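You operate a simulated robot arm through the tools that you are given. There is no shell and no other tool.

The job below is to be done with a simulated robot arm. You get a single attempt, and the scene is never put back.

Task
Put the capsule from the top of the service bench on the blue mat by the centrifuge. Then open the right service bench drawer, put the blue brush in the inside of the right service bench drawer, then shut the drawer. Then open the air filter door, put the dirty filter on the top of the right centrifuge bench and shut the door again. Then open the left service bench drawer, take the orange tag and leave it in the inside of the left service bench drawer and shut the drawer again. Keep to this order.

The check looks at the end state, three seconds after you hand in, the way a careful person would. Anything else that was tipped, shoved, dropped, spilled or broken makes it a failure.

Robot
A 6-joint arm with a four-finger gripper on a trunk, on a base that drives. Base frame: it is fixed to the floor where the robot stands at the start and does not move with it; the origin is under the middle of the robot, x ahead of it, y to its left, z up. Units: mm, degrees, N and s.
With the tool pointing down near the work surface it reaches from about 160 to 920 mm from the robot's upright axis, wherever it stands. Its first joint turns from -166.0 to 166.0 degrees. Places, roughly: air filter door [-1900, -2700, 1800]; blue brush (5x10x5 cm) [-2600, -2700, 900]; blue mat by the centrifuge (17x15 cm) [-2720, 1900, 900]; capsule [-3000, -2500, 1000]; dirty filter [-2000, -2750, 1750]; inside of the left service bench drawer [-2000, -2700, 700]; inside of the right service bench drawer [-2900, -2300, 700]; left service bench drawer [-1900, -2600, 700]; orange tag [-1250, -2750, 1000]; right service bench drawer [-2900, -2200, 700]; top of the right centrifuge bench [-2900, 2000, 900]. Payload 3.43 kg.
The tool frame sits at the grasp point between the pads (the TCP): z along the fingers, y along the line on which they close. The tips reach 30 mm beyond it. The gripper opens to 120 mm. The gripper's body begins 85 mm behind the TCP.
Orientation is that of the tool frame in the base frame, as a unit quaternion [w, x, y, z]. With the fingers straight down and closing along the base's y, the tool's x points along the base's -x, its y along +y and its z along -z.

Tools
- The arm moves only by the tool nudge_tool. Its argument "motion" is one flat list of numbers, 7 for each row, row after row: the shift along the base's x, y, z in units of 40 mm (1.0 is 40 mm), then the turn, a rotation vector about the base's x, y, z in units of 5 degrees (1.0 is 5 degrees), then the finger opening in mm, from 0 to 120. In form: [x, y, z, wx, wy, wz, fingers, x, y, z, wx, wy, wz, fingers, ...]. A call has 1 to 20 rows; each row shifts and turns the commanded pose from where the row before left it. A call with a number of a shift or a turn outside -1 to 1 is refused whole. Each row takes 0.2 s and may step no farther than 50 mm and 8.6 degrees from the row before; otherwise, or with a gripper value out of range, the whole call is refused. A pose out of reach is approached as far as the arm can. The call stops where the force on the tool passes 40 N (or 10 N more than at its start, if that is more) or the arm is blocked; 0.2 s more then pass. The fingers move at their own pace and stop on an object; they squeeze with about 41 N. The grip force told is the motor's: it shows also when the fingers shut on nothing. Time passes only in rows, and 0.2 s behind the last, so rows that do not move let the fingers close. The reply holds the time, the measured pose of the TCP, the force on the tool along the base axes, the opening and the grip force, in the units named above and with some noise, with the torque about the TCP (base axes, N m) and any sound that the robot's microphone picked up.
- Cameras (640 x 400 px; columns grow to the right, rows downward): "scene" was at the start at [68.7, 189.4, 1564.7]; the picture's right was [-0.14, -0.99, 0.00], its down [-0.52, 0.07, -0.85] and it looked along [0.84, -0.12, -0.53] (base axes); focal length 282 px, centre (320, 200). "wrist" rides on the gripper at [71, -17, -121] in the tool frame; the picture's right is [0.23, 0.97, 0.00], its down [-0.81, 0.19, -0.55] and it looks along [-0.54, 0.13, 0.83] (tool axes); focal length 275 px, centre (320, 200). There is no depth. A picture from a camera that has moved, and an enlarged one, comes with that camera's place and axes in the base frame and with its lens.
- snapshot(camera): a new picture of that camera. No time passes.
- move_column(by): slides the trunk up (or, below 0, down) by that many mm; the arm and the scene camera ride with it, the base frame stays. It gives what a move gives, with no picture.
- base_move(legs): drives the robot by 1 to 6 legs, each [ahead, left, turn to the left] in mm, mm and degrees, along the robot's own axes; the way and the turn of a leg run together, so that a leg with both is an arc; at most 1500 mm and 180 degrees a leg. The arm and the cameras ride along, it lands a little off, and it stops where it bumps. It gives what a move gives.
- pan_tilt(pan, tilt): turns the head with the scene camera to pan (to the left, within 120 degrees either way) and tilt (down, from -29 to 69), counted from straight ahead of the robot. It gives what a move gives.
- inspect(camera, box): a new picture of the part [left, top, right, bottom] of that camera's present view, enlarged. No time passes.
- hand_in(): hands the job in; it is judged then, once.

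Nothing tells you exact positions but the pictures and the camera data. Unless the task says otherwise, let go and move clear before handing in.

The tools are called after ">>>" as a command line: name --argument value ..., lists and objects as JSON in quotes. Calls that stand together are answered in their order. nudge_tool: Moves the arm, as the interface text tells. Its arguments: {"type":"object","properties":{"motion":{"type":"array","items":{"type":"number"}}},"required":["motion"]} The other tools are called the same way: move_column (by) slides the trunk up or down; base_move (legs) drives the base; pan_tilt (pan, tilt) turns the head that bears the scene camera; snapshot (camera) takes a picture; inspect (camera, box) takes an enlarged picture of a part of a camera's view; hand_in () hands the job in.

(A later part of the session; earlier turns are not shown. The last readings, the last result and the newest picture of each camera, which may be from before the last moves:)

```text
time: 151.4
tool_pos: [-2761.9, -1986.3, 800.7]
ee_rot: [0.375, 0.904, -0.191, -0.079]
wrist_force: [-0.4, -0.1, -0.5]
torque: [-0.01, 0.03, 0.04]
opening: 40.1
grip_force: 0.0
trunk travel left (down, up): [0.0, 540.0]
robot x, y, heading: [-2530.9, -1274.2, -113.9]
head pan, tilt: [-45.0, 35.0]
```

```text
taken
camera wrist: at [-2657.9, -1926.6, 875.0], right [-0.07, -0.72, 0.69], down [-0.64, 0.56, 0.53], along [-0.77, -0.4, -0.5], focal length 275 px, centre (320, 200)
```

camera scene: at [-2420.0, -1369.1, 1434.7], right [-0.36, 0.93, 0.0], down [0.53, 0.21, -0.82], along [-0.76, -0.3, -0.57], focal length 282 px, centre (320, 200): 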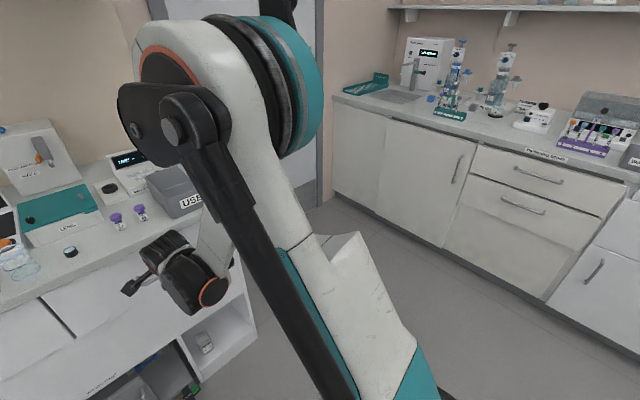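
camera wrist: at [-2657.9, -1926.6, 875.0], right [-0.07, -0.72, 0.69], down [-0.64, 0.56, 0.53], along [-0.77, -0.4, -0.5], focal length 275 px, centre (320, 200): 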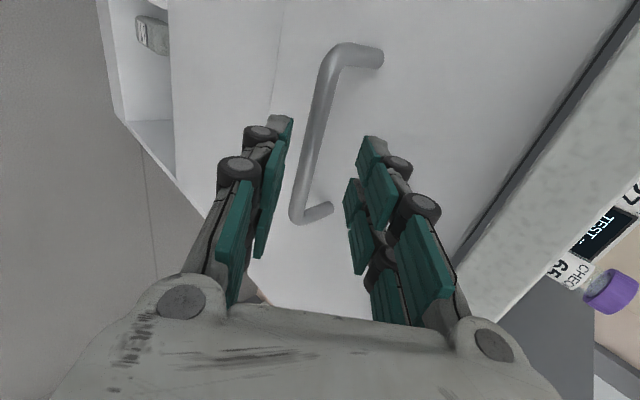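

>>> nudge_tool --motion '[-0.15, -0.34, -0.37, 0, 0, 0, 40, 0, 0, 0, 0, 0, 0, 40]'

>>> snapshot --camera "wrist"

```text
time: 152.0
tool_pos: [-2768.8, -2002.3, 785.6]
ee_rot: [0.375, 0.904, -0.19, -0.079]
wrist_force: [-0.6, 0.3, 0.0]
torque: [-0.02, 0.02, 0.02]
opening: 40.0
grip_force: 0.0
trunk travel left (down, up): [0.0, 540.0]
robot x, y, heading: [-2528.3, -1276.9, -113.8]
head pan, tilt: [-45.0, 35.0]
```

```text
taken
camera wrist: at [-2663.9, -1940.6, 859.9], right [-0.07, -0.72, 0.69], down [-0.64, 0.56, 0.53], along [-0.77, -0.4, -0.5], focal length 275 px, centre (320, 200)
```

wrist: 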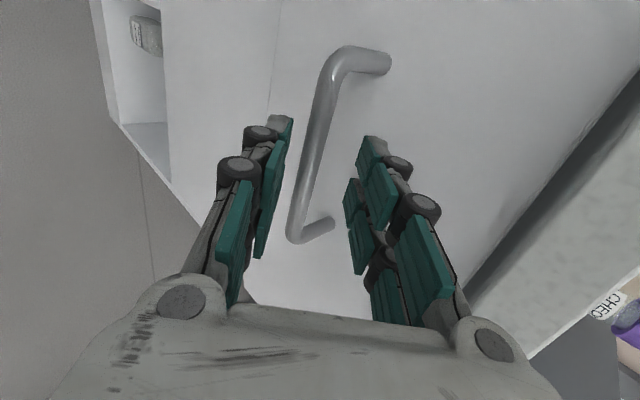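

The bar is between the pads, about 4 mm off centre toward the lower one. I correct that and close.

>>> nudge_tool --motion '[0.028, 0.065, -0.07, 0, 0, 0, 40, 0, 0, 0, 0, 0, 0, 25, 0, 0, 0, 0, 0, 0, 5, 0, 0, 0, 0, 0, 0, 5]'

>>> snapshot --camera "wrist"

```text
time: 153.0
tool_pos: [-2767.4, -1998.8, 782.9]
ee_rot: [0.374, 0.904, -0.191, -0.079]
wrist_force: [5.0, 9.3, -13.8]
torque: [0.31, -0.31, -0.24]
opening: 15.1
grip_force: 8.7
trunk travel left (down, up): [0.0, 540.0]
robot x, y, heading: [-2526.9, -1274.0, -113.7]
head pan, tilt: [-45.0, 35.0]
```

```text
taken
camera wrist: at [-2662.6, -1937.7, 856.6], right [-0.07, -0.72, 0.69], down [-0.64, 0.56, 0.53], along [-0.77, -0.4, -0.5], focal length 275 px, centre (320, 200)
```

wrist: 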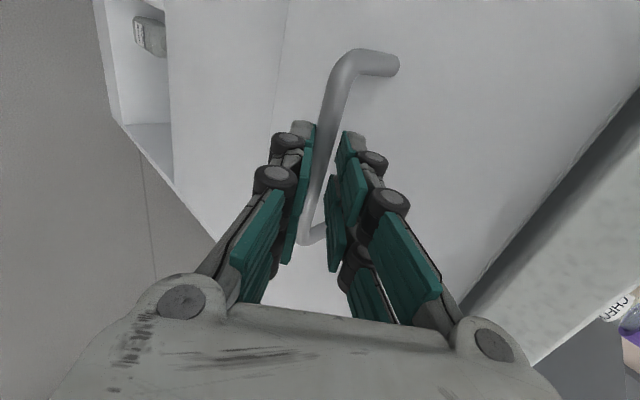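

>>> nudge_tool --motion '[0.02, 0.045, -0.05, 0, 0, 0, 5, 0, 0, 0, 0, 0, 0, 5, 0, 0, 0, 0, 0, 0, 5]'

```text
time: 153.8
tool_pos: [-2768.1, -1997.6, 782.9]
ee_rot: [0.374, 0.904, -0.19, -0.078]
wrist_force: [0.4, -1.9, -4.0]
torque: [-0.33, -0.77, -0.62]
opening: 11.9
grip_force: 45.1
trunk travel left (down, up): [0.0, 540.0]
robot x, y, heading: [-2530.6, -1276.3, -114.0]
head pan, tilt: [-45.0, 35.0]
```

The handle is gripped (11.9 mm, 45 N). I pull it straight out slowly.

>>> nudge_tool --motion '[0.1, 0.229, 0, 0, 0, 0, 5, 0.1, 0.229, 0, 0, 0, 0, 5, 0.15, 0.344, 0, 0, 0, 0, 5, 0.15, 0.344, 0, 0, 0, 0, 5, 0.15, 0.344, 0, 0, 0, 0, 5]'

>>> snapshot --camera "wrist"

```text
time: 155.0
tool_pos: [-2740.6, -1935.9, 781.2]
ee_rot: [0.375, 0.904, -0.189, -0.079]
wrist_force: [7.3, -3.5, 3.3]
torque: [-0.24, -0.74, -0.87]
opening: 11.6
grip_force: 44.6
trunk travel left (down, up): [0.0, 540.0]
robot x, y, heading: [-2530.2, -1274.4, -113.7]
head pan, tilt: [-45.0, 35.0]
```

```text
taken
camera wrist: at [-2634.9, -1875.5, 855.1], right [-0.07, -0.72, 0.69], down [-0.64, 0.56, 0.53], along [-0.77, -0.41, -0.5], focal length 275 px, centre (320, 200)
```

wrist: 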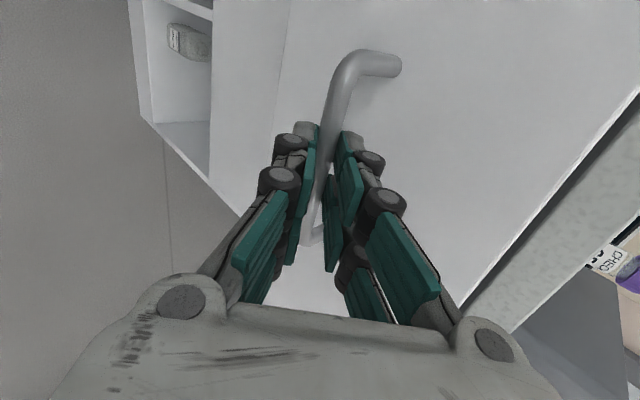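

The drawer is sliding out. I continue pulling.

>>> nudge_tool --motion '[0.18, 0.412, 0, 0, 0, 0, 5, 0.18, 0.412, 0, 0, 0, 0, 5, 0.18, 0.412, 0, 0, 0, 0, 5, 0.18, 0.412, 0, 0, 0, 0, 5, 0.18, 0.412, 0, 0, 0, 0, 5, 0.18, 0.412, 0, 0, 0, 0, 5]'

>>> snapshot --camera "scene"

```text
time: 155.7
tool_pos: [-2722.7, -1901.1, 780.7]
ee_rot: [0.368, 0.906, -0.192, -0.078]
wrist_force: [2.5, -1.1, -26.2]
torque: [0.52, -0.36, -0.92]
opening: 11.8
grip_force: 44.7
out of reach, approached as far as the arm can: row 3
trunk travel left (down, up): [0.0, 540.0]
robot x, y, heading: [-2527.7, -1273.6, -113.8]
head pan, tilt: [-45.0, 35.0]
stopped in row 3: the force on the tool passed its limit at 50 N (the readings are from after the stop); the commanded pose is now the measured one
```

```text
taken
camera scene: at [-2420.4, -1371.4, 1434.2], right [-0.36, 0.93, 0.0], down [0.53, 0.21, -0.82], along [-0.76, -0.3, -0.57], focal length 282 px, centre (320, 200)
```

scene: 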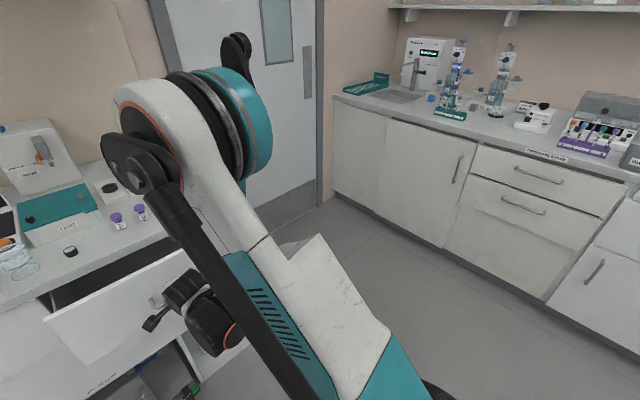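

The arm alone reaches its limit with the drawer about 108 mm open. There's roughly 180 mm behind me, so I'll pull the rest by backing the base 110 mm while holding the handle.

>>> nudge_tool --motion '[0, 0, 0, 0, 0, 0, 5]'

>>> base_move --legs '[[-110, 0, 0]]'

>>> snapshot --camera "scene"

>>> snapshot --camera "wrist"

```text
time: 156.1
tool_pos: [-2724.2, -1901.9, 781.5]
ee_rot: [0.367, 0.907, -0.192, -0.078]
wrist_force: [2.9, -1.2, -39.7]
torque: [0.4, -0.81, -0.62]
opening: 12.0
grip_force: 44.9
trunk travel left (down, up): [0.0, 540.0]
robot x, y, heading: [-2529.0, -1276.3, -113.8]
head pan, tilt: [-45.0, 35.0]
```

```text
time: 157.2
tool_pos: [-2688.2, -1821.6, 783.3]
ee_rot: [0.37, 0.906, -0.191, -0.079]
wrist_force: [0.3, 0.1, 0.3]
torque: [0.0, 0.05, 0.03]
opening: 0.3
grip_force: 32.8
trunk travel left (down, up): [0.0, 540.0]
robot x, y, heading: [-2491.8, -1196.4, -113.8]
head pan, tilt: [-45.0, 35.0]
stopped in leg 1: the force on the tool passed its limit at 51 N (the readings are from after the stop); the commanded pose is now the measured one
```

```text
taken
camera scene: at [-2384.7, -1289.7, 1434.8], right [-0.36, 0.93, 0.0], down [0.53, 0.21, -0.82], along [-0.76, -0.3, -0.57], focal length 282 px, centre (320, 200)
```

scene: 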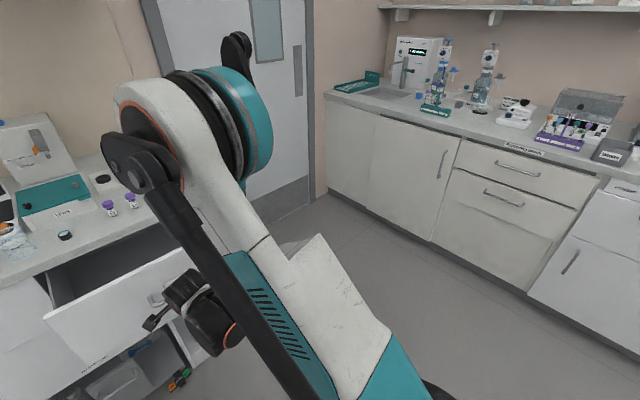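

```text
taken
camera wrist: at [-2583.9, -1760.8, 859.0], right [-0.07, -0.73, 0.68], down [-0.64, 0.56, 0.53], along [-0.77, -0.4, -0.5], focal length 275 px, centre (320, 200)
```

wrist: 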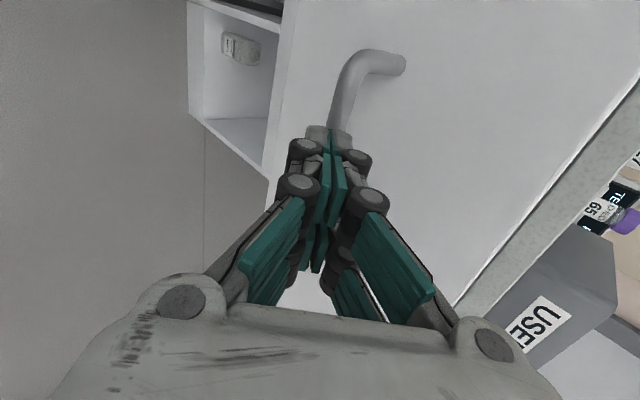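

The grip slipped off at the end, but the drawer has opened considerably. I'll inspect how far it is open.

>>> inspect --camera "scene" --box '[0, 150, 240, 400]'

```text
1.60 times, centred on (120, 275) of scene
camera zoom: at [-2384.7, -1289.7, 1434.8], right [-0.36, 0.93, 0.0], down [0.53, 0.21, -0.82], along [-0.76, -0.3, -0.57], focal length 451 px, centre (640, 80)
```

zoom: 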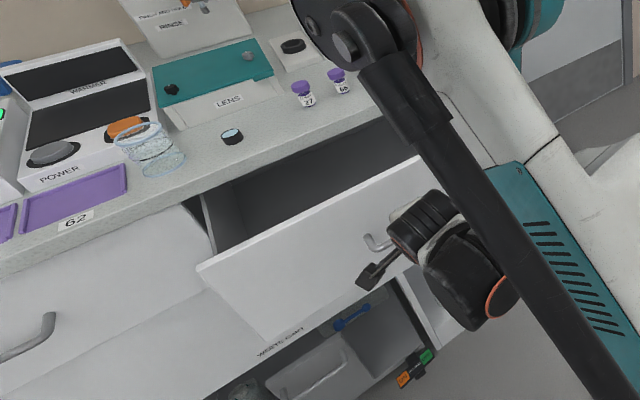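

The drawer is open about 155 mm. I'd like a bit more room, so I'll rise, return the tool to pointing straight down, and pull the front panel from inside.

>>> nudge_tool --motion '[0.1, 0.22, 0.5, 0, 0, 0, 10, 0.1, 0.22, 0.9, 0, 0, 0, 10, 0, 0, 1, 0, 0, 0, 10, 0, 0, 1, 0, 0, 0, 10, 0, 0, 1, 0, 0, 0, 10, 0, 0, 1, 0, 0, 0, 10, 0, 0, 1, 0, 0, 0, 10]'

>>> nudge_tool --motion '[0, 0, 0, 0.342, 0.775, 0.848, 10, 0, 0, 0, 0.342, 0.775, 0.848, 10, 0, 0, 0, 0.342, 0.775, 0.848, 10, 0, 0, 0, 0.342, 0.775, 0.848, 10, 0, 0, 0, 0.342, 0.775, 0.848, 10, 0, 0, 0, 0.342, 0.775, 0.848, 10, 0, 0, 0, 0.342, 0.775, 0.848, 10, 0, 0, 0, 0.342, 0.775, 0.848, 10, 0, 0, 0, 0.342, 0.775, 0.848, 10, 0, 0, 0, 0.342, 0.775, 0.848, 10, 0, 0, 0, 0.342, 0.775, 0.848, 10, 0, 0, 0, 0.342, 0.775, 0.848, 10, 0, 0, 0, 0.342, 0.775, 0.848, 10, 0, 0, 0, 0.342, 0.775, 0.848, 10, 0, 0, 0, 0.342, 0.775, 0.848, 10]'

>>> snapshot --camera "scene"

```text
time: 158.8
tool_pos: [-2680.6, -1803.7, 1042.0]
ee_rot: [0.37, 0.906, -0.19, -0.079]
wrist_force: [0.1, -0.6, 0.9]
torque: [0.04, -0.01, 0.0]
opening: 10.0
grip_force: 0.1
trunk travel left (down, up): [0.0, 540.0]
robot x, y, heading: [-2496.2, -1193.2, -113.4]
head pan, tilt: [-45.0, 35.0]
```

```text
time: 162.1
tool_pos: [-2680.3, -1802.2, 1039.9]
ee_rot: [0.206, 0.774, 0.504, -0.323]
wrist_force: [0.4, 0.4, 0.8]
torque: [0.02, -0.01, 0.0]
opening: 9.8
grip_force: 0.0
trunk travel left (down, up): [0.0, 540.0]
robot x, y, heading: [-2489.7, -1200.2, -113.8]
head pan, tilt: [-45.0, 35.0]
```

```text
taken
camera scene: at [-2384.7, -1289.3, 1434.7], right [-0.36, 0.93, 0.0], down [0.53, 0.21, -0.82], along [-0.76, -0.3, -0.57], focal length 282 px, centre (320, 200)
```

scene: 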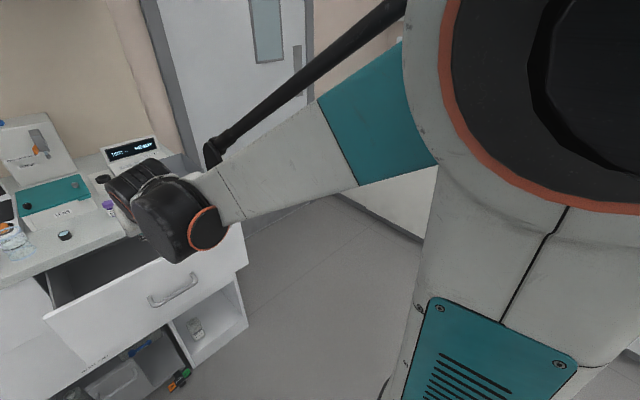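

>>> nudge_tool --motion '[-0.19, -0.435, 0, 0.9164, -0.4003, 0, 5, -0.19, -0.435, 0, 0.9164, -0.4003, 0, 5, -0.19, -0.435, 0, 0.9164, -0.4003, 0, 5, -0.19, -0.435, 0, 0.9164, -0.4003, 0, 5, -0.19, -0.435, 0, 0.9164, -0.4003, 0, 5, -0.19, -0.435, 0, 0.9164, -0.4003, 0, 5, -0.19, -0.435, 0, 0.9164, -0.4003, 0, 5, -0.19, -0.435, 0, 0.9164, -0.4003, 0, 5, -0.19, -0.435, 0, 0.9164, -0.4003, 0, 5]'

>>> snapshot --camera "scene"

>>> snapshot --camera "wrist"

```text
time: 164.1
tool_pos: [-2748.5, -1959.5, 1040.7]
ee_rot: [-0.005, 0.837, 0.547, -0.004]
wrist_force: [-0.9, 0.5, -0.2]
torque: [-0.02, 0.01, 0.03]
opening: 5.3
grip_force: 0.0
trunk travel left (down, up): [0.0, 540.0]
robot x, y, heading: [-2490.5, -1197.6, -113.7]
head pan, tilt: [-45.0, 35.0]
```

```text
taken
camera scene: at [-2384.6, -1289.2, 1434.6], right [-0.36, 0.93, 0.0], down [0.53, 0.21, -0.82], along [-0.76, -0.3, -0.57], focal length 282 px, centre (320, 200)
```

scene: 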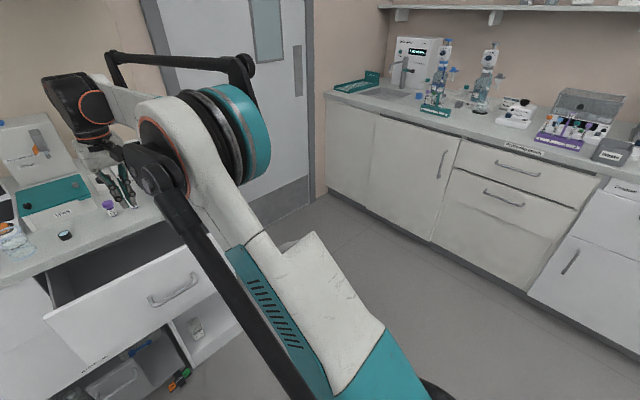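

```text
taken
camera wrist: at [-2734.4, -1887.3, 1162.1], right [0.98, -0.18, -0.01], down [-0.15, -0.82, 0.55], along [-0.11, -0.54, -0.83], focal length 275 px, centre (320, 200)
```

wrist: 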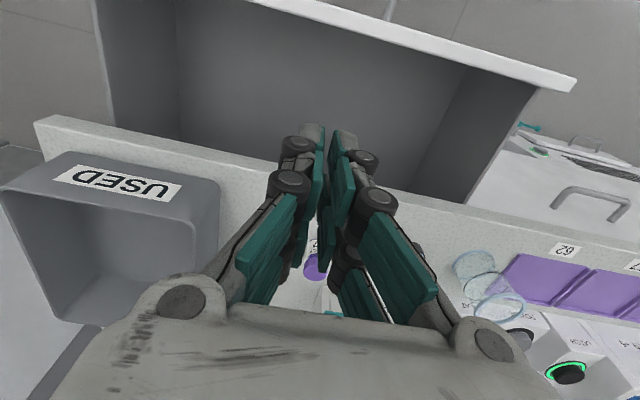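

The drawer interior is empty and visible; the gap is about 146 mm. I'll dip the closed fingertips in behind the front panel and pull it some 60 mm farther.

>>> nudge_tool --motion '[0, 0, -0.875, 0, 0, 0, 2, 0, 0, -0.875, 0, 0, 0, 2, 0, 0, -0.875, 0, 0, 0, 2, 0, 0, -0.875, 0, 0, 0, 2, 0, 0, -0.875, 0, 0, 0, 2, 0, 0, -0.875, 0, 0, 0, 2]'

>>> nudge_tool --motion '[0.2, 0.458, 0, 0, 0, 0, 2, 0.2, 0.458, 0, 0, 0, 0, 2, 0.15, 0.344, 0, 0, 0, 0, 2, 0.15, 0.344, 0, 0, 0, 0, 2, 0.15, 0.344, 0, 0, 0, 0, 2, 0.15, 0.344, 0, 0, 0, 0, 2, 0.15, 0.344, 0, 0, 0, 0, 2]'

>>> snapshot --camera "wrist"

>>> snapshot --camera "scene"

```text
time: 165.4
tool_pos: [-2747.8, -1959.6, 829.1]
ee_rot: [-0.004, 0.838, 0.546, -0.004]
wrist_force: [-0.3, -0.4, 0.5]
torque: [-0.02, -0.02, 0.03]
opening: 0.1
grip_force: 33.3
trunk travel left (down, up): [0.0, 540.0]
robot x, y, heading: [-2494.1, -1197.2, -113.7]
head pan, tilt: [-45.0, 35.0]
```

```text
time: 167.1
tool_pos: [-2702.6, -1852.9, 830.0]
ee_rot: [-0.005, 0.837, 0.547, -0.002]
wrist_force: [0.0, -0.5, -0.1]
torque: [0.03, 0.01, 0.01]
opening: 0.0
grip_force: 33.0
trunk travel left (down, up): [0.0, 540.0]
robot x, y, heading: [-2492.3, -1196.3, -113.9]
head pan, tilt: [-45.0, 35.0]
```

```text
taken
camera wrist: at [-2688.2, -1781.7, 951.4], right [0.98, -0.18, -0.01], down [-0.14, -0.82, 0.55], along [-0.11, -0.54, -0.83], focal length 275 px, centre (320, 200)
```

wrist: 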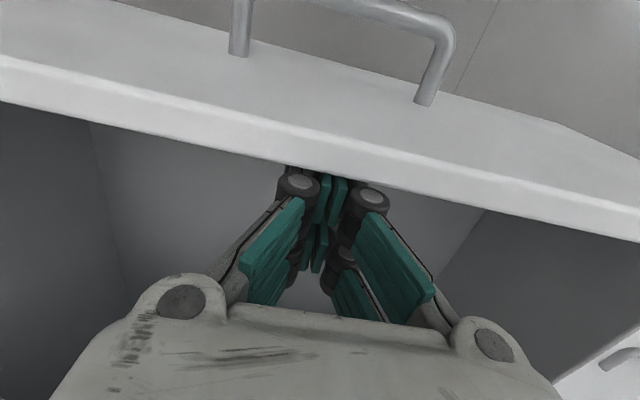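

```text
taken
camera scene: at [-2384.7, -1289.5, 1434.7], right [-0.36, 0.93, 0.0], down [0.53, 0.21, -0.82], along [-0.76, -0.3, -0.57], focal length 282 px, centre (320, 200)
```

scene: 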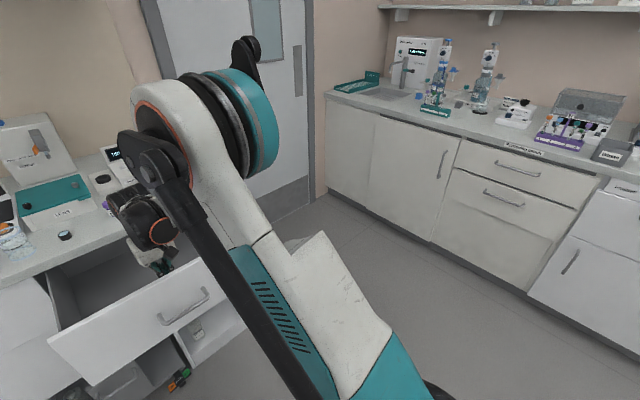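

The drawer is now open about 240 mm. Next is the brush: I rise out, retract, raise the trunk back, and drive left and forward so I stand beside the open drawer in front of the brush.

>>> nudge_tool --motion '[-0.05, -0.11, 0.9, 0, 0, 0, 20, 0, 0, 1, 0, 0, 0, 60, 0, 0, 1, 0, 0, 0, 80, 0, 0, 1, 0, 0, 0, 100, 0, 0, 1, 0, 0, 0, 100, 0.37, 0.85, 0.5, 0, 0, 0, 100, 0.37, 0.85, 0, 0, 0, 0, 100, 0.37, 0.85, 0, 0, 0, 0, 100, 0.37, 0.85, 0, 0, 0, 0, 100, 0.37, 0.85, 0, 0, 0, 0, 100]'

>>> move_column --by 125

>>> base_move --legs '[[100, 0, 0], [0, 560, 0]]'

>>> pan_tilt --pan -40 --tilt 40

>>> snapshot --camera "scene"

```text
time: 169.2
tool_pos: [-2630.9, -1688.4, 1045.6]
ee_rot: [-0.003, 0.837, 0.547, -0.004]
wrist_force: [-0.3, -1.2, -0.1]
torque: [-0.01, 0.03, 0.0]
opening: 100.2
grip_force: 0.1
trunk travel left (down, up): [0.0, 540.0]
robot x, y, heading: [-2491.9, -1196.9, -113.7]
head pan, tilt: [-45.0, 35.0]
```

```text
time: 170.8
tool_pos: [-2629.9, -1687.9, 1169.9]
ee_rot: [-0.003, 0.838, 0.546, -0.003]
wrist_force: [-0.7, -0.4, -0.2]
torque: [-0.01, 0.04, 0.0]
opening: 100.0
grip_force: 0.0
trunk travel left (down, up): [-125.0, 415.0]
robot x, y, heading: [-2492.7, -1195.6, -113.7]
head pan, tilt: [-45.0, 35.0]
```

```text
time: 174.8
tool_pos: [-2150.0, -2006.9, 1171.4]
ee_rot: [-0.004, 0.836, 0.549, -0.003]
wrist_force: [0.1, 0.0, 0.5]
torque: [-0.02, -0.02, 0.0]
opening: 100.1
grip_force: 0.2
trunk travel left (down, up): [-125.0, 415.0]
robot x, y, heading: [-2018.2, -1515.0, -113.4]
head pan, tilt: [-45.0, 35.0]
```

```text
time: 175.4
tool_pos: [-2150.5, -2007.5, 1171.1]
ee_rot: [-0.004, 0.836, 0.548, -0.003]
wrist_force: [-0.1, -1.4, 0.3]
torque: [0.05, 0.0, -0.01]
opening: 100.1
grip_force: 0.0
trunk travel left (down, up): [-125.0, 415.0]
robot x, y, heading: [-2011.1, -1515.9, -113.4]
head pan, tilt: [-40.0, 40.0]
```

```text
taken
camera scene: at [-1899.3, -1612.3, 1552.2], right [-0.45, 0.9, 0.0], down [0.58, 0.29, -0.77], along [-0.69, -0.34, -0.64], focal length 282 px, centre (320, 200)
```

scene: 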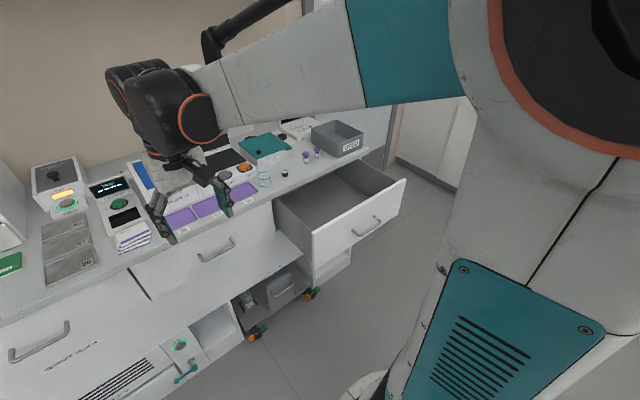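

>>> base_move --legs '[[460, 0, 0]]'

>>> pan_tilt --pan -25 --tilt 35

>>> snapshot --camera "scene"

>>> snapshot --camera "wrist"

```text
time: 178.2
tool_pos: [-2331.5, -2427.5, 1171.4]
ee_rot: [-0.004, 0.836, 0.549, -0.004]
wrist_force: [0.6, 0.0, -0.6]
torque: [-0.01, 0.0, 0.03]
opening: 99.9
grip_force: 0.2
trunk travel left (down, up): [-125.0, 415.0]
robot x, y, heading: [-2199.4, -1932.9, -113.4]
head pan, tilt: [-40.0, 40.0]
```

```text
time: 179.0
tool_pos: [-2332.7, -2428.5, 1171.8]
ee_rot: [-0.005, 0.836, 0.549, -0.003]
wrist_force: [-0.5, -0.9, 0.8]
torque: [0.02, 0.03, -0.01]
opening: 100.0
grip_force: 0.2
trunk travel left (down, up): [-125.0, 415.0]
robot x, y, heading: [-2199.0, -1933.8, -113.2]
head pan, tilt: [-25.0, 35.0]
```

```text
taken
camera scene: at [-2078.8, -2043.8, 1560.6], right [-0.56, 0.83, 0.0], down [0.47, 0.31, -0.83], along [-0.69, -0.46, -0.56], focal length 282 px, centre (320, 200)
```

scene: 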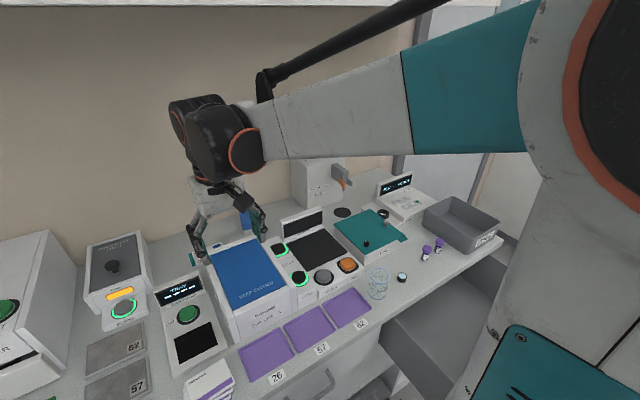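

```text
taken
camera wrist: at [-2316.9, -2355.8, 1292.6], right [0.98, -0.18, -0.01], down [-0.14, -0.82, 0.55], along [-0.11, -0.54, -0.83], focal length 275 px, centre (320, 200)
```

wrist: 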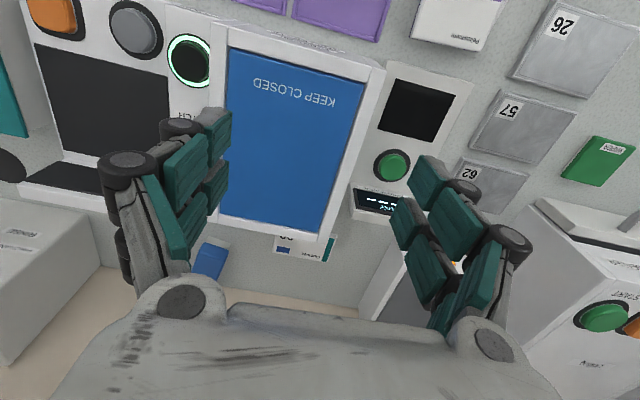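

I see the brush behind the chiller. I shift right and forward, so the wrist camera looks at it from above.

>>> nudge_tool --motion '[-0.74, 0.32, -0.2, 0, 0, 0, 100, -0.74, 0.32, -0.2, 0, 0, 0, 100, -0.74, 0.32, -0.2, 0, 0, 0, 100, -0.74, 0.32, -0.2, 0, 0, 0, 100, -0.375, -0.86, 0, 0, 0, 0, 100, -0.375, -0.86, 0, 0, 0, 0, 100, -0.375, -0.86, 0, 0, 0, 0, 100, -0.375, -0.86, 0, 0, 0, 0, 100, -0.375, -0.86, 0, 0, 0, 0, 100, -0.375, -0.86, 0, 0, 0, 0, 100]'

>>> snapshot --camera "wrist"

>>> snapshot --camera "scene"

```text
time: 181.2
tool_pos: [-2540.2, -2585.0, 1137.8]
ee_rot: [-0.004, 0.836, 0.548, -0.003]
wrist_force: [0.6, 0.6, -0.3]
torque: [0.0, 0.0, 0.0]
opening: 99.8
grip_force: 0.0
trunk travel left (down, up): [-125.0, 415.0]
robot x, y, heading: [-2198.6, -1935.1, -113.4]
head pan, tilt: [-25.0, 35.0]
```

```text
taken
camera wrist: at [-2526.5, -2512.1, 1259.9], right [0.98, -0.17, -0.01], down [-0.14, -0.82, 0.55], along [-0.11, -0.54, -0.83], focal length 275 px, centre (320, 200)
```

wrist: 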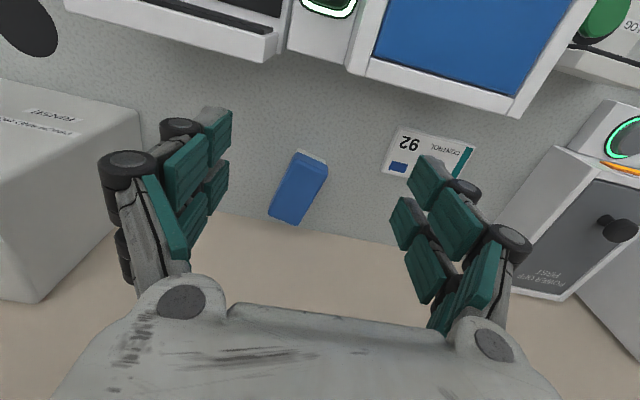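

```text
taken
camera scene: at [-2071.4, -2053.7, 1559.6], right [-0.66, 0.75, 0.0], down [0.43, 0.38, -0.82], along [-0.61, -0.54, -0.57], focal length 282 px, centre (320, 200)
```

scene: 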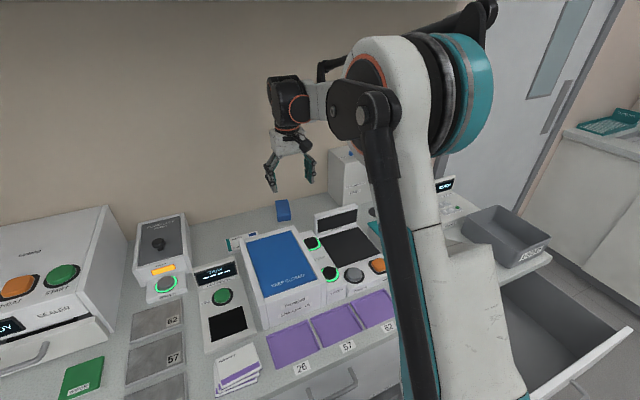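

>>> inspect --camera "wrist" --box '[230, 120, 370, 250]'

>>> inspect --camera "scene" --box '[220, 130, 360, 240]'

```text
3.08 times, centred on (300, 185) of wrist
camera zoom: at [-2526.5, -2512.1, 1259.9], right [0.98, -0.17, -0.01], down [-0.14, -0.82, 0.55], along [-0.11, -0.54, -0.83], focal length 847 px, centre (382, 246)
```

zoom: 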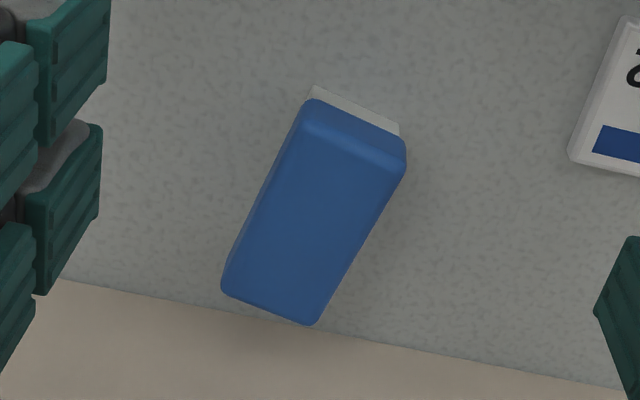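

```text
3.64 times, centred on (290, 185) of scene
camera zoom: at [-2071.4, -2053.7, 1559.6], right [-0.66, 0.75, 0.0], down [0.43, 0.38, -0.82], along [-0.61, -0.54, -0.57], focal length 1025 px, centre (429, 254)
```

zoom: 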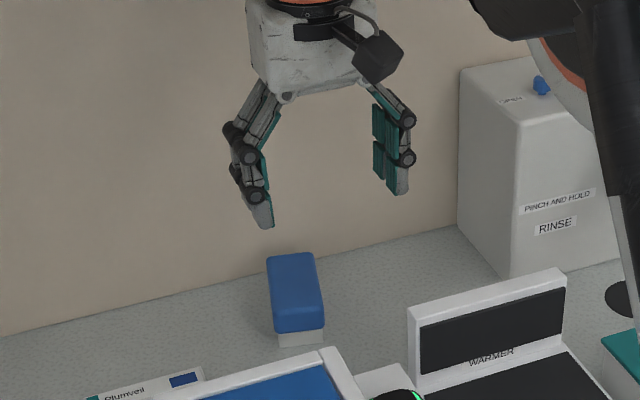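

The brush centre is at about (−2595, −2700), long axis turned about 12° from the bench depth axis. I move over it with the matching rotation.

>>> nudge_tool --motion '[-0.46, -0.958, 0, 0, 0, -0.8, 100, -0.46, -0.958, 0, 0, 0, -0.8, 100, -0.46, -0.958, 0, 0, 0, -0.8, 100, 0, 0, -0.9, 0, 0, 0, 90, 0, 0, -0.9, 0, 0, 0, 90, 0, 0, -0.9, 0, 0, 0, 90]'

>>> snapshot --camera "wrist"

>>> snapshot --camera "scene"

```text
time: 182.6
tool_pos: [-2594.3, -2698.0, 1028.7]
ee_rot: [-0.005, 0.889, 0.459, -0.002]
wrist_force: [0.6, 0.7, 0.0]
torque: [-0.02, -0.01, -0.01]
opening: 90.3
grip_force: 0.1
trunk travel left (down, up): [-125.0, 415.0]
robot x, y, heading: [-2195.1, -1933.7, -113.3]
head pan, tilt: [-25.0, 35.0]
```

```text
taken
camera wrist: at [-2565.0, -2630.4, 1151.2], right [0.93, -0.38, -0.01], down [-0.31, -0.78, 0.55], along [-0.22, -0.51, -0.83], focal length 275 px, centre (320, 200)
```

wrist: 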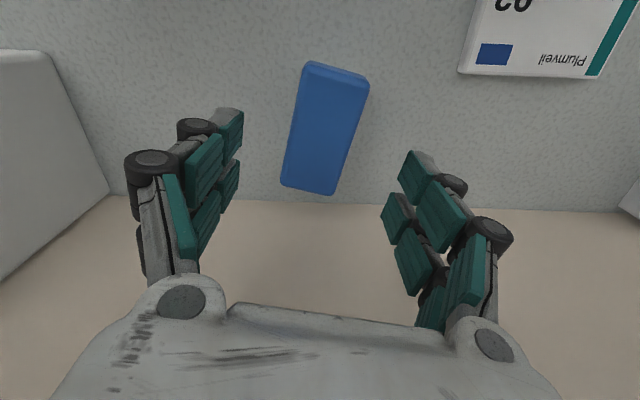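

```text
taken
camera scene: at [-2071.4, -2053.8, 1559.6], right [-0.66, 0.75, 0.0], down [0.43, 0.38, -0.82], along [-0.61, -0.54, -0.57], focal length 282 px, centre (320, 200)
```

scene: 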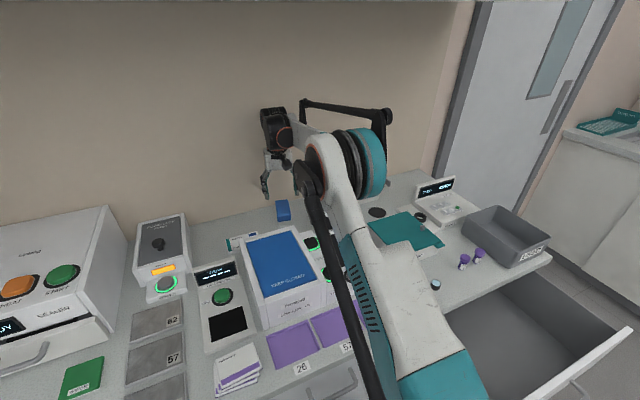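

Well aligned. I lower to the brush and grip it.

>>> nudge_tool --motion '[0, 0, -0.756, 0, 0, 0, 85, 0, 0, -0.756, 0, 0, 0, 85, 0, 0, -0.7, 0, 0, 0, 85, 0, 0, 0, 0, 0, 0, 70]'

>>> snapshot --camera "wrist"

```text
time: 183.6
tool_pos: [-2594.2, -2697.5, 941.5]
ee_rot: [-0.004, 0.889, 0.459, -0.003]
wrist_force: [-0.7, 0.3, -0.4]
torque: [0.03, -0.03, 0.0]
opening: 70.0
grip_force: 0.2
trunk travel left (down, up): [-125.0, 415.0]
robot x, y, heading: [-2199.2, -1937.8, -113.2]
head pan, tilt: [-25.0, 35.0]
```

```text
taken
camera wrist: at [-2565.4, -2629.3, 1062.7], right [0.93, -0.38, -0.01], down [-0.31, -0.78, 0.55], along [-0.22, -0.51, -0.83], focal length 275 px, centre (320, 200)
```

wrist: 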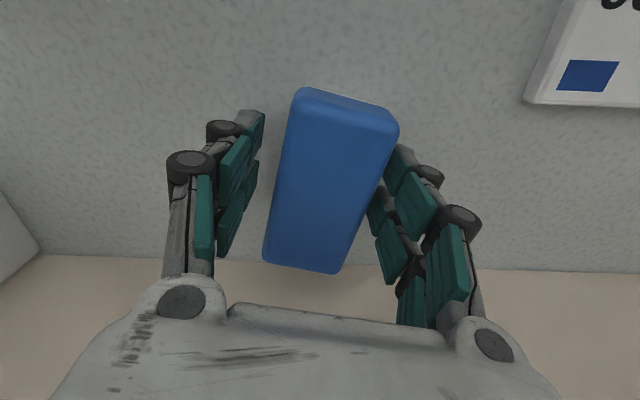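

>>> nudge_tool --motion '[0, 0, 0, 0, 0, 0, 40, 0, 0, 0, 0, 0, 0, 30, 0, 0, 0, 0, 0, 0, 30]'

>>> nudge_tool --motion '[0, 0, 0.3, 0, 0, 0, 30, 0, 0, 0.8, 0, 0, 0, 30, 0, 0, 0.8, 0, 0, 0, 30]'

>>> snapshot --camera "wrist"

```text
time: 184.4
tool_pos: [-2595.0, -2698.2, 942.3]
ee_rot: [-0.004, 0.889, 0.458, -0.003]
wrist_force: [-0.1, 0.9, -0.1]
torque: [-0.04, -0.02, 0.01]
opening: 49.1
grip_force: 41.5
trunk travel left (down, up): [-125.0, 415.0]
robot x, y, heading: [-2199.1, -1939.2, -113.4]
head pan, tilt: [-25.0, 35.0]
```

```text
time: 185.2
tool_pos: [-2595.7, -2697.3, 1018.1]
ee_rot: [-0.005, 0.889, 0.459, -0.003]
wrist_force: [0.1, -0.1, -0.6]
torque: [0.0, 0.02, -0.02]
opening: 48.7
grip_force: 40.9
trunk travel left (down, up): [-125.0, 415.0]
robot x, y, heading: [-2197.4, -1937.0, -113.0]
head pan, tilt: [-25.0, 35.0]
```

```text
taken
camera wrist: at [-2565.6, -2629.7, 1140.0], right [0.93, -0.38, -0.01], down [-0.31, -0.78, 0.55], along [-0.22, -0.51, -0.83], focal length 275 px, centre (320, 200)
```

wrist: 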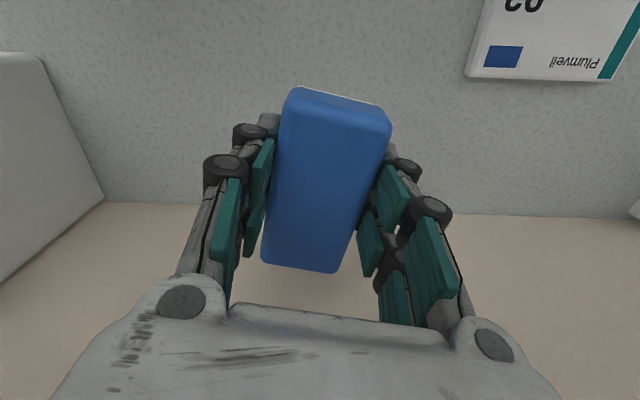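

The brush is gripped. I lift, draw back over the bench, and swing right to above the open drawer.

>>> nudge_tool --motion '[0, 0, 1, 0, 0, 0, 30, 0, 0, 1, 0, 0, 0, 30, 0, 0, 1, 0, 0, 0, 30, 0.375, 0.86, 0, 0, 0, 0, 30, 0.375, 0.86, 0, 0, 0, 0, 30, 0.375, 0.86, 0, 0, 0, 0, 30, 0.375, 0.86, 0, 0, 0, 0, 30, 0.375, 0.86, 0, 0, 0, 0, 30, 0.375, 0.86, 0, 0, 0, 0, 30, 0.375, 0.86, 0, 0, 0, 0, 30, 0.375, 0.86, 0, 0, 0, 0, 30, 0.375, 0.86, 0, 0, 0, 0, 30, 0.375, 0.86, 0, 0, 0, 0, 30, 0.375, 0.86, 0, 0, 0, 0, 30, 0.375, 0.86, 0, 0, 0, 0, 30]'

>>> nudge_tool --motion '[-0.7, 0.71, 0, 0, 0, 0, 30, -0.7, 0.71, 0, 0, 0, 0, 30, -0.7, 0.71, 0, 0, 0, 0, 30, -0.7, 0.71, 0, 0, 0, 0, 30, -0.7, 0.71, 0, 0, 0, 0, 30, -0.7, 0.71, 0, 0, 0, 0, 30, -0.7, 0.71, 0, 0, 0, 0, 30, -0.7, 0.71, 0, 0, 0, 0, 30, -0.7, 0.71, 0, 0, 0, 0, 30, -0.7, 0.71, 0, 0, 0, 0, 30, -0.7, 0.71, 0, 0, 0, 0, 30]'

>>> snapshot --camera "wrist"

>>> snapshot --camera "scene"

```text
time: 188.4
tool_pos: [-2415.0, -2284.6, 1140.4]
ee_rot: [-0.005, 0.889, 0.458, -0.003]
wrist_force: [0.0, 0.2, -0.6]
torque: [-0.03, -0.02, -0.02]
opening: 48.8
grip_force: 40.7
trunk travel left (down, up): [-125.0, 415.0]
robot x, y, heading: [-2198.5, -1936.1, -112.9]
head pan, tilt: [-25.0, 35.0]
```

```text
time: 190.8
tool_pos: [-2722.9, -1972.2, 1139.0]
ee_rot: [-0.004, 0.889, 0.458, -0.004]
wrist_force: [0.3, -0.7, 0.3]
torque: [-0.01, 0.07, 0.02]
opening: 48.6
grip_force: 41.2
trunk travel left (down, up): [-125.0, 415.0]
robot x, y, heading: [-2194.3, -1936.1, -113.1]
head pan, tilt: [-25.0, 35.0]
```

```text
taken
camera wrist: at [-2694.3, -1904.1, 1260.0], right [0.93, -0.38, -0.01], down [-0.31, -0.78, 0.55], along [-0.22, -0.51, -0.83], focal length 275 px, centre (320, 200)
```

wrist: 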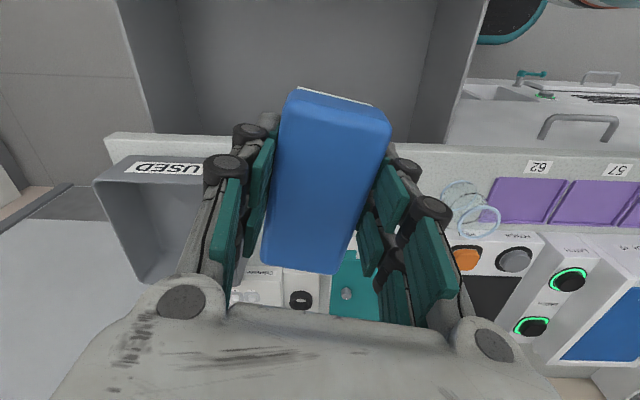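

```text
taken
camera scene: at [-2071.7, -2052.8, 1559.7], right [-0.66, 0.75, 0.0], down [0.43, 0.38, -0.82], along [-0.61, -0.54, -0.57], focal length 282 px, centre (320, 200)
```

scene: 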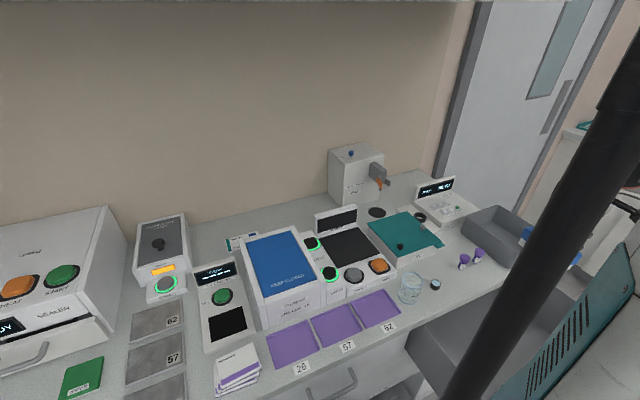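

>>> nudge_tool --motion '[0.09, 0.21, -0.9, 0, 0, 0, 30, 0, 0, -1, 0, 0, 0, 30, 0, 0, -1, 0, 0, 0, 30, 0, 0, -1, 0, 0, 0, 30, 0, 0, -1, 0, 0, 0, 30, 0, 0, -1, 0, 0, 0, 30, 0, 0, -1, 0, 0, 0, 30]'

>>> snapshot --camera "wrist"

```text
time: 192.4
tool_pos: [-2719.4, -1963.5, 862.4]
ee_rot: [-0.004, 0.889, 0.459, -0.004]
wrist_force: [-0.3, 0.1, -1.2]
torque: [0.03, 0.0, 0.01]
opening: 48.6
grip_force: 41.2
trunk travel left (down, up): [-125.0, 415.0]
robot x, y, heading: [-2193.9, -1939.4, -113.3]
head pan, tilt: [-25.0, 35.0]
```

```text
taken
camera wrist: at [-2690.4, -1896.0, 983.1], right [0.93, -0.38, -0.01], down [-0.31, -0.78, 0.55], along [-0.22, -0.51, -0.83], focal length 275 px, centre (320, 200)
```

wrist: 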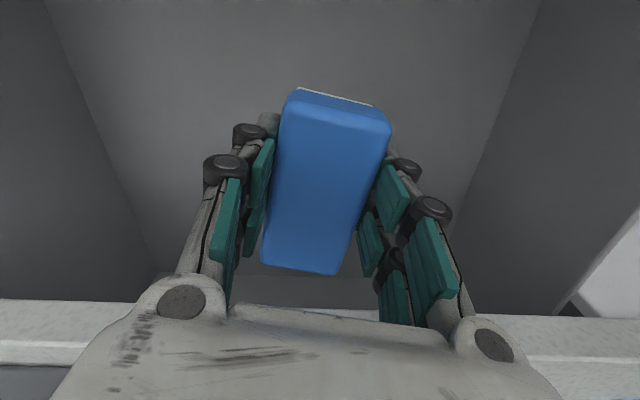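

>>> nudge_tool --motion '[0, 0, -0.6, 0, 0, 0, 30, 0, 0, -0.6, 0, 0, 0, 30, 0, 0, -0.5, 0, 0, 0, 30]'

>>> snapshot --camera "wrist"

>>> pan_tilt --pan -60 --tilt 45

>>> snapshot --camera "scene"

```text
time: 193.2
tool_pos: [-2719.4, -1965.4, 795.5]
ee_rot: [-0.004, 0.889, 0.459, -0.003]
wrist_force: [-1.2, 0.8, -1.2]
torque: [0.02, 0.01, 0.0]
opening: 49.0
grip_force: 41.2
trunk travel left (down, up): [-125.0, 415.0]
robot x, y, heading: [-2198.9, -1934.1, -113.4]
head pan, tilt: [-25.0, 35.0]
```

```text
taken
camera wrist: at [-2690.7, -1896.8, 915.8], right [0.93, -0.38, -0.01], down [-0.31, -0.78, 0.55], along [-0.22, -0.51, -0.83], focal length 275 px, centre (320, 200)
```

wrist: 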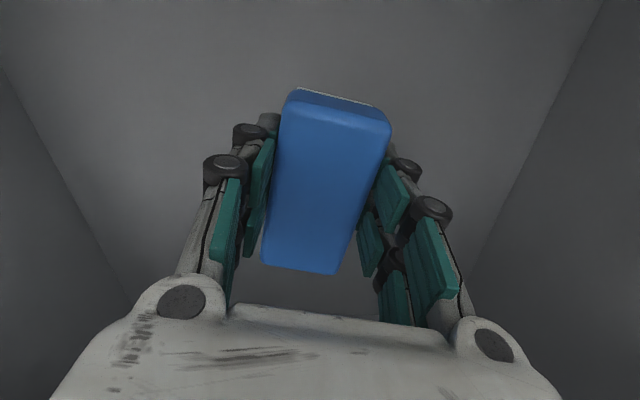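

```text
time: 194.2
tool_pos: [-2719.6, -1964.8, 794.9]
ee_rot: [-0.004, 0.889, 0.458, -0.003]
wrist_force: [0.9, 0.6, -1.5]
torque: [0.0, 0.07, 0.0]
opening: 48.7
grip_force: 41.2
trunk travel left (down, up): [-125.0, 415.0]
robot x, y, heading: [-2196.9, -1937.5, -113.2]
head pan, tilt: [-60.0, 45.0]
```

```text
taken
camera scene: at [-2086.3, -2004.0, 1544.9], right [-0.12, 0.99, 0.0], down [0.7, 0.08, -0.71], along [-0.7, -0.08, -0.71], focal length 282 px, centre (320, 200)
```

scene: 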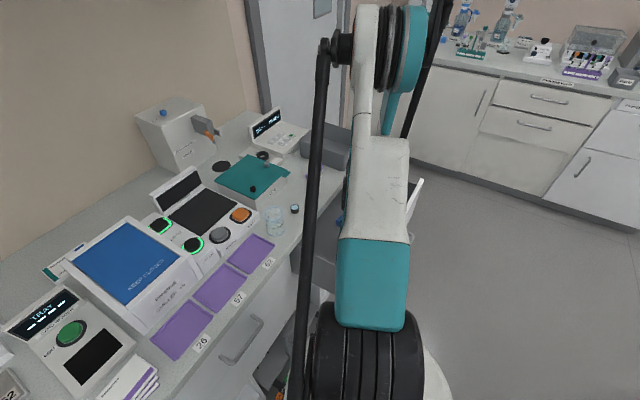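

>>> nudge_tool --motion '[0, 0, -0.3, 0, 0, 0, 30, 0, 0, -0.3, 0, 0, 0, 30, 0, 0, -0.2, 0, 0, 0, 30]'

>>> nudge_tool --motion '[0, 0, -0.2, 0, 0, 0, 30, 0, 0, -0.15, 0, 0, 0, 30]'

```text
time: 195.0
tool_pos: [-2730.3, -1964.3, 771.2]
ee_rot: [-0.005, 0.889, 0.459, -0.002]
wrist_force: [0.4, -0.9, -1.8]
torque: [0.02, 0.0, 0.0]
opening: 48.9
grip_force: 41.3
out of reach, approached as far as the arm can: row 2, 3
trunk travel left (down, up): [-125.0, 415.0]
robot x, y, heading: [-2194.8, -1933.9, -113.4]
head pan, tilt: [-60.0, 45.0]
```

```text
time: 195.6
tool_pos: [-2737.2, -1963.3, 762.6]
ee_rot: [-0.004, 0.889, 0.459, -0.002]
wrist_force: [-0.8, 0.1, -0.7]
torque: [0.01, -0.04, -0.05]
opening: 48.6
grip_force: 41.2
out of reach, approached as far as the arm can: row 1, 2
trunk travel left (down, up): [-125.0, 415.0]
robot x, y, heading: [-2197.8, -1936.6, -113.5]
head pan, tilt: [-60.0, 45.0]
```

The arm is at its lower limit, so I lower the trunk in small steps instead.

>>> move_column --by -12

>>> move_column --by -10

>>> snapshot --camera "wrist"

```text
time: 196.2
tool_pos: [-2738.0, -1964.1, 751.3]
ee_rot: [-0.003, 0.889, 0.459, -0.002]
wrist_force: [0.3, 0.1, -1.6]
torque: [0.0, -0.03, -0.03]
opening: 48.7
grip_force: 40.9
trunk travel left (down, up): [-113.0, 427.0]
robot x, y, heading: [-2195.9, -1937.3, -112.9]
head pan, tilt: [-60.0, 45.0]
```

```text
time: 196.8
tool_pos: [-2736.7, -1964.0, 740.1]
ee_rot: [-0.004, 0.888, 0.459, -0.002]
wrist_force: [-0.5, -0.4, -0.3]
torque: [0.02, -0.01, 0.02]
opening: 48.7
grip_force: 41.2
trunk travel left (down, up): [-103.0, 437.0]
robot x, y, heading: [-2193.3, -1936.0, -113.5]
head pan, tilt: [-60.0, 45.0]
```

```text
taken
camera wrist: at [-2708.5, -1896.3, 861.9], right [0.93, -0.38, -0.01], down [-0.31, -0.78, 0.55], along [-0.21, -0.51, -0.83], focal length 275 px, centre (320, 200)
```

wrist: 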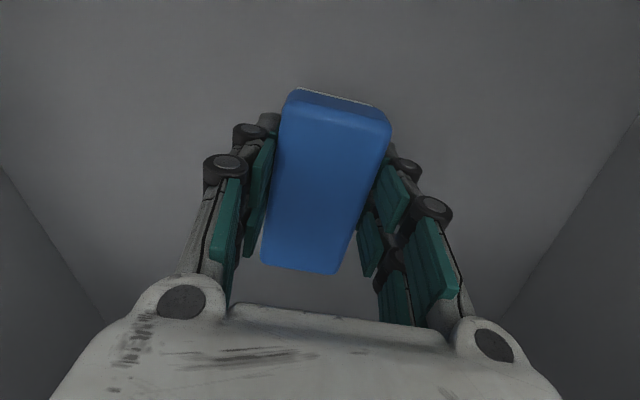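

>>> move_column --by -8

>>> move_column --by -8

>>> move_column --by -8

```text
time: 197.3
tool_pos: [-2738.7, -1964.3, 733.6]
ee_rot: [-0.004, 0.889, 0.459, -0.002]
wrist_force: [-0.9, 0.8, -0.7]
torque: [0.02, 0.01, 0.04]
opening: 48.6
grip_force: 41.8
trunk travel left (down, up): [-95.0, 445.0]
robot x, y, heading: [-2196.5, -1936.6, -113.3]
head pan, tilt: [-60.0, 45.0]
```

```text
time: 197.9
tool_pos: [-2736.7, -1963.4, 723.8]
ee_rot: [-0.004, 0.889, 0.459, -0.003]
wrist_force: [-0.3, 0.1, -0.1]
torque: [-0.01, 0.02, 0.01]
opening: 48.6
grip_force: 41.3
trunk travel left (down, up): [-87.0, 453.0]
robot x, y, heading: [-2199.4, -1935.5, -113.4]
head pan, tilt: [-60.0, 45.0]
```

```text
time: 198.5
tool_pos: [-2737.1, -1965.4, 716.0]
ee_rot: [-0.004, 0.888, 0.46, -0.002]
wrist_force: [-0.5, 0.0, -1.6]
torque: [0.05, 0.01, 0.02]
opening: 48.7
grip_force: 41.0
trunk travel left (down, up): [-79.0, 461.0]
robot x, y, heading: [-2192.0, -1934.8, -113.2]
head pan, tilt: [-60.0, 45.0]
```

>>> move_column --by -8

>>> move_column --by -8

>>> snapshot --camera "wrist"

```text
time: 199.0
tool_pos: [-2737.5, -1964.5, 707.0]
ee_rot: [-0.004, 0.889, 0.458, -0.001]
wrist_force: [2.1, 0.0, 9.5]
torque: [0.07, -0.11, 0.01]
opening: 48.7
grip_force: 41.3
trunk travel left (down, up): [-71.0, 469.0]
robot x, y, heading: [-2193.5, -1939.4, -113.4]
head pan, tilt: [-60.0, 45.0]
```

```text
time: 199.5
tool_pos: [-2736.9, -1965.0, 703.4]
ee_rot: [-0.004, 0.889, 0.458, -0.003]
wrist_force: [-1.4, -0.8, 27.0]
torque: [-0.43, -0.6, -0.07]
opening: 48.3
grip_force: 41.8
trunk travel left (down, up): [-64.0, 476.0]
robot x, y, heading: [-2197.7, -1936.1, -113.3]
head pan, tilt: [-60.0, 45.0]
stopped: the force on the tool passed its limit at 72 N (the readings are from after the stop); the commanded pose is now the measured one
```

```text
taken
camera wrist: at [-2707.2, -1896.2, 824.9], right [0.93, -0.38, -0.01], down [-0.31, -0.77, 0.55], along [-0.21, -0.51, -0.83], focal length 275 px, centre (320, 200)
```

wrist: 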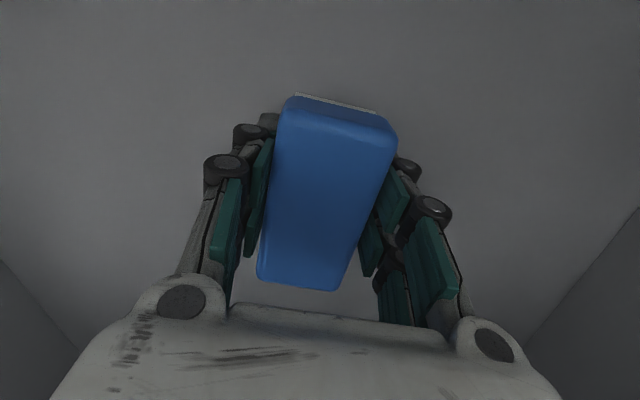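

The brush touches the drawer floor (z≈667). I relieve the pressure and open.

>>> move_column --by 2

>>> nudge_tool --motion '[0, 0, 0, 0, 0, 0, 55, 0, 0, 0, 0, 0, 0, 70, 0, 0, 0, 0, 0, 0, 80]'

>>> snapshot --camera "wrist"

```text
time: 200.1
tool_pos: [-2737.3, -1964.7, 703.8]
ee_rot: [-0.004, 0.889, 0.458, -0.002]
wrist_force: [-0.8, -0.2, -0.9]
torque: [-0.02, 0.02, 0.03]
opening: 48.5
grip_force: 41.1
trunk travel left (down, up): [-66.0, 474.0]
robot x, y, heading: [-2194.2, -1932.8, -112.9]
head pan, tilt: [-60.0, 45.0]
```

```text
time: 200.8
tool_pos: [-2737.9, -1963.7, 704.6]
ee_rot: [-0.003, 0.888, 0.459, -0.002]
wrist_force: [0.3, -0.6, -0.2]
torque: [0.01, -0.03, 0.0]
opening: 80.0
grip_force: 0.0
trunk travel left (down, up): [-66.0, 474.0]
robot x, y, heading: [-2198.6, -1934.5, -113.6]
head pan, tilt: [-60.0, 45.0]
```

```text
taken
camera wrist: at [-2708.3, -1896.3, 825.8], right [0.93, -0.38, -0.01], down [-0.31, -0.77, 0.55], along [-0.21, -0.51, -0.83], focal length 275 px, centre (320, 200)
```

wrist: 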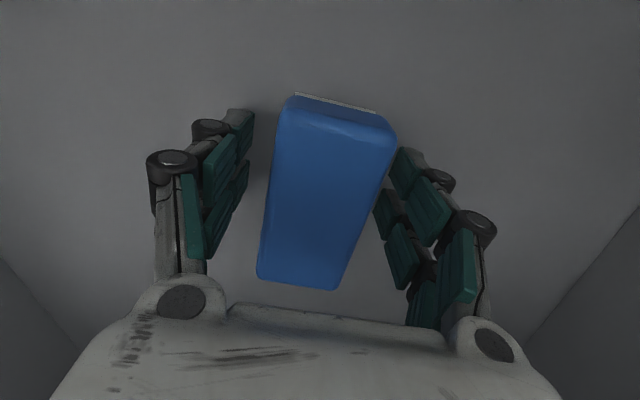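

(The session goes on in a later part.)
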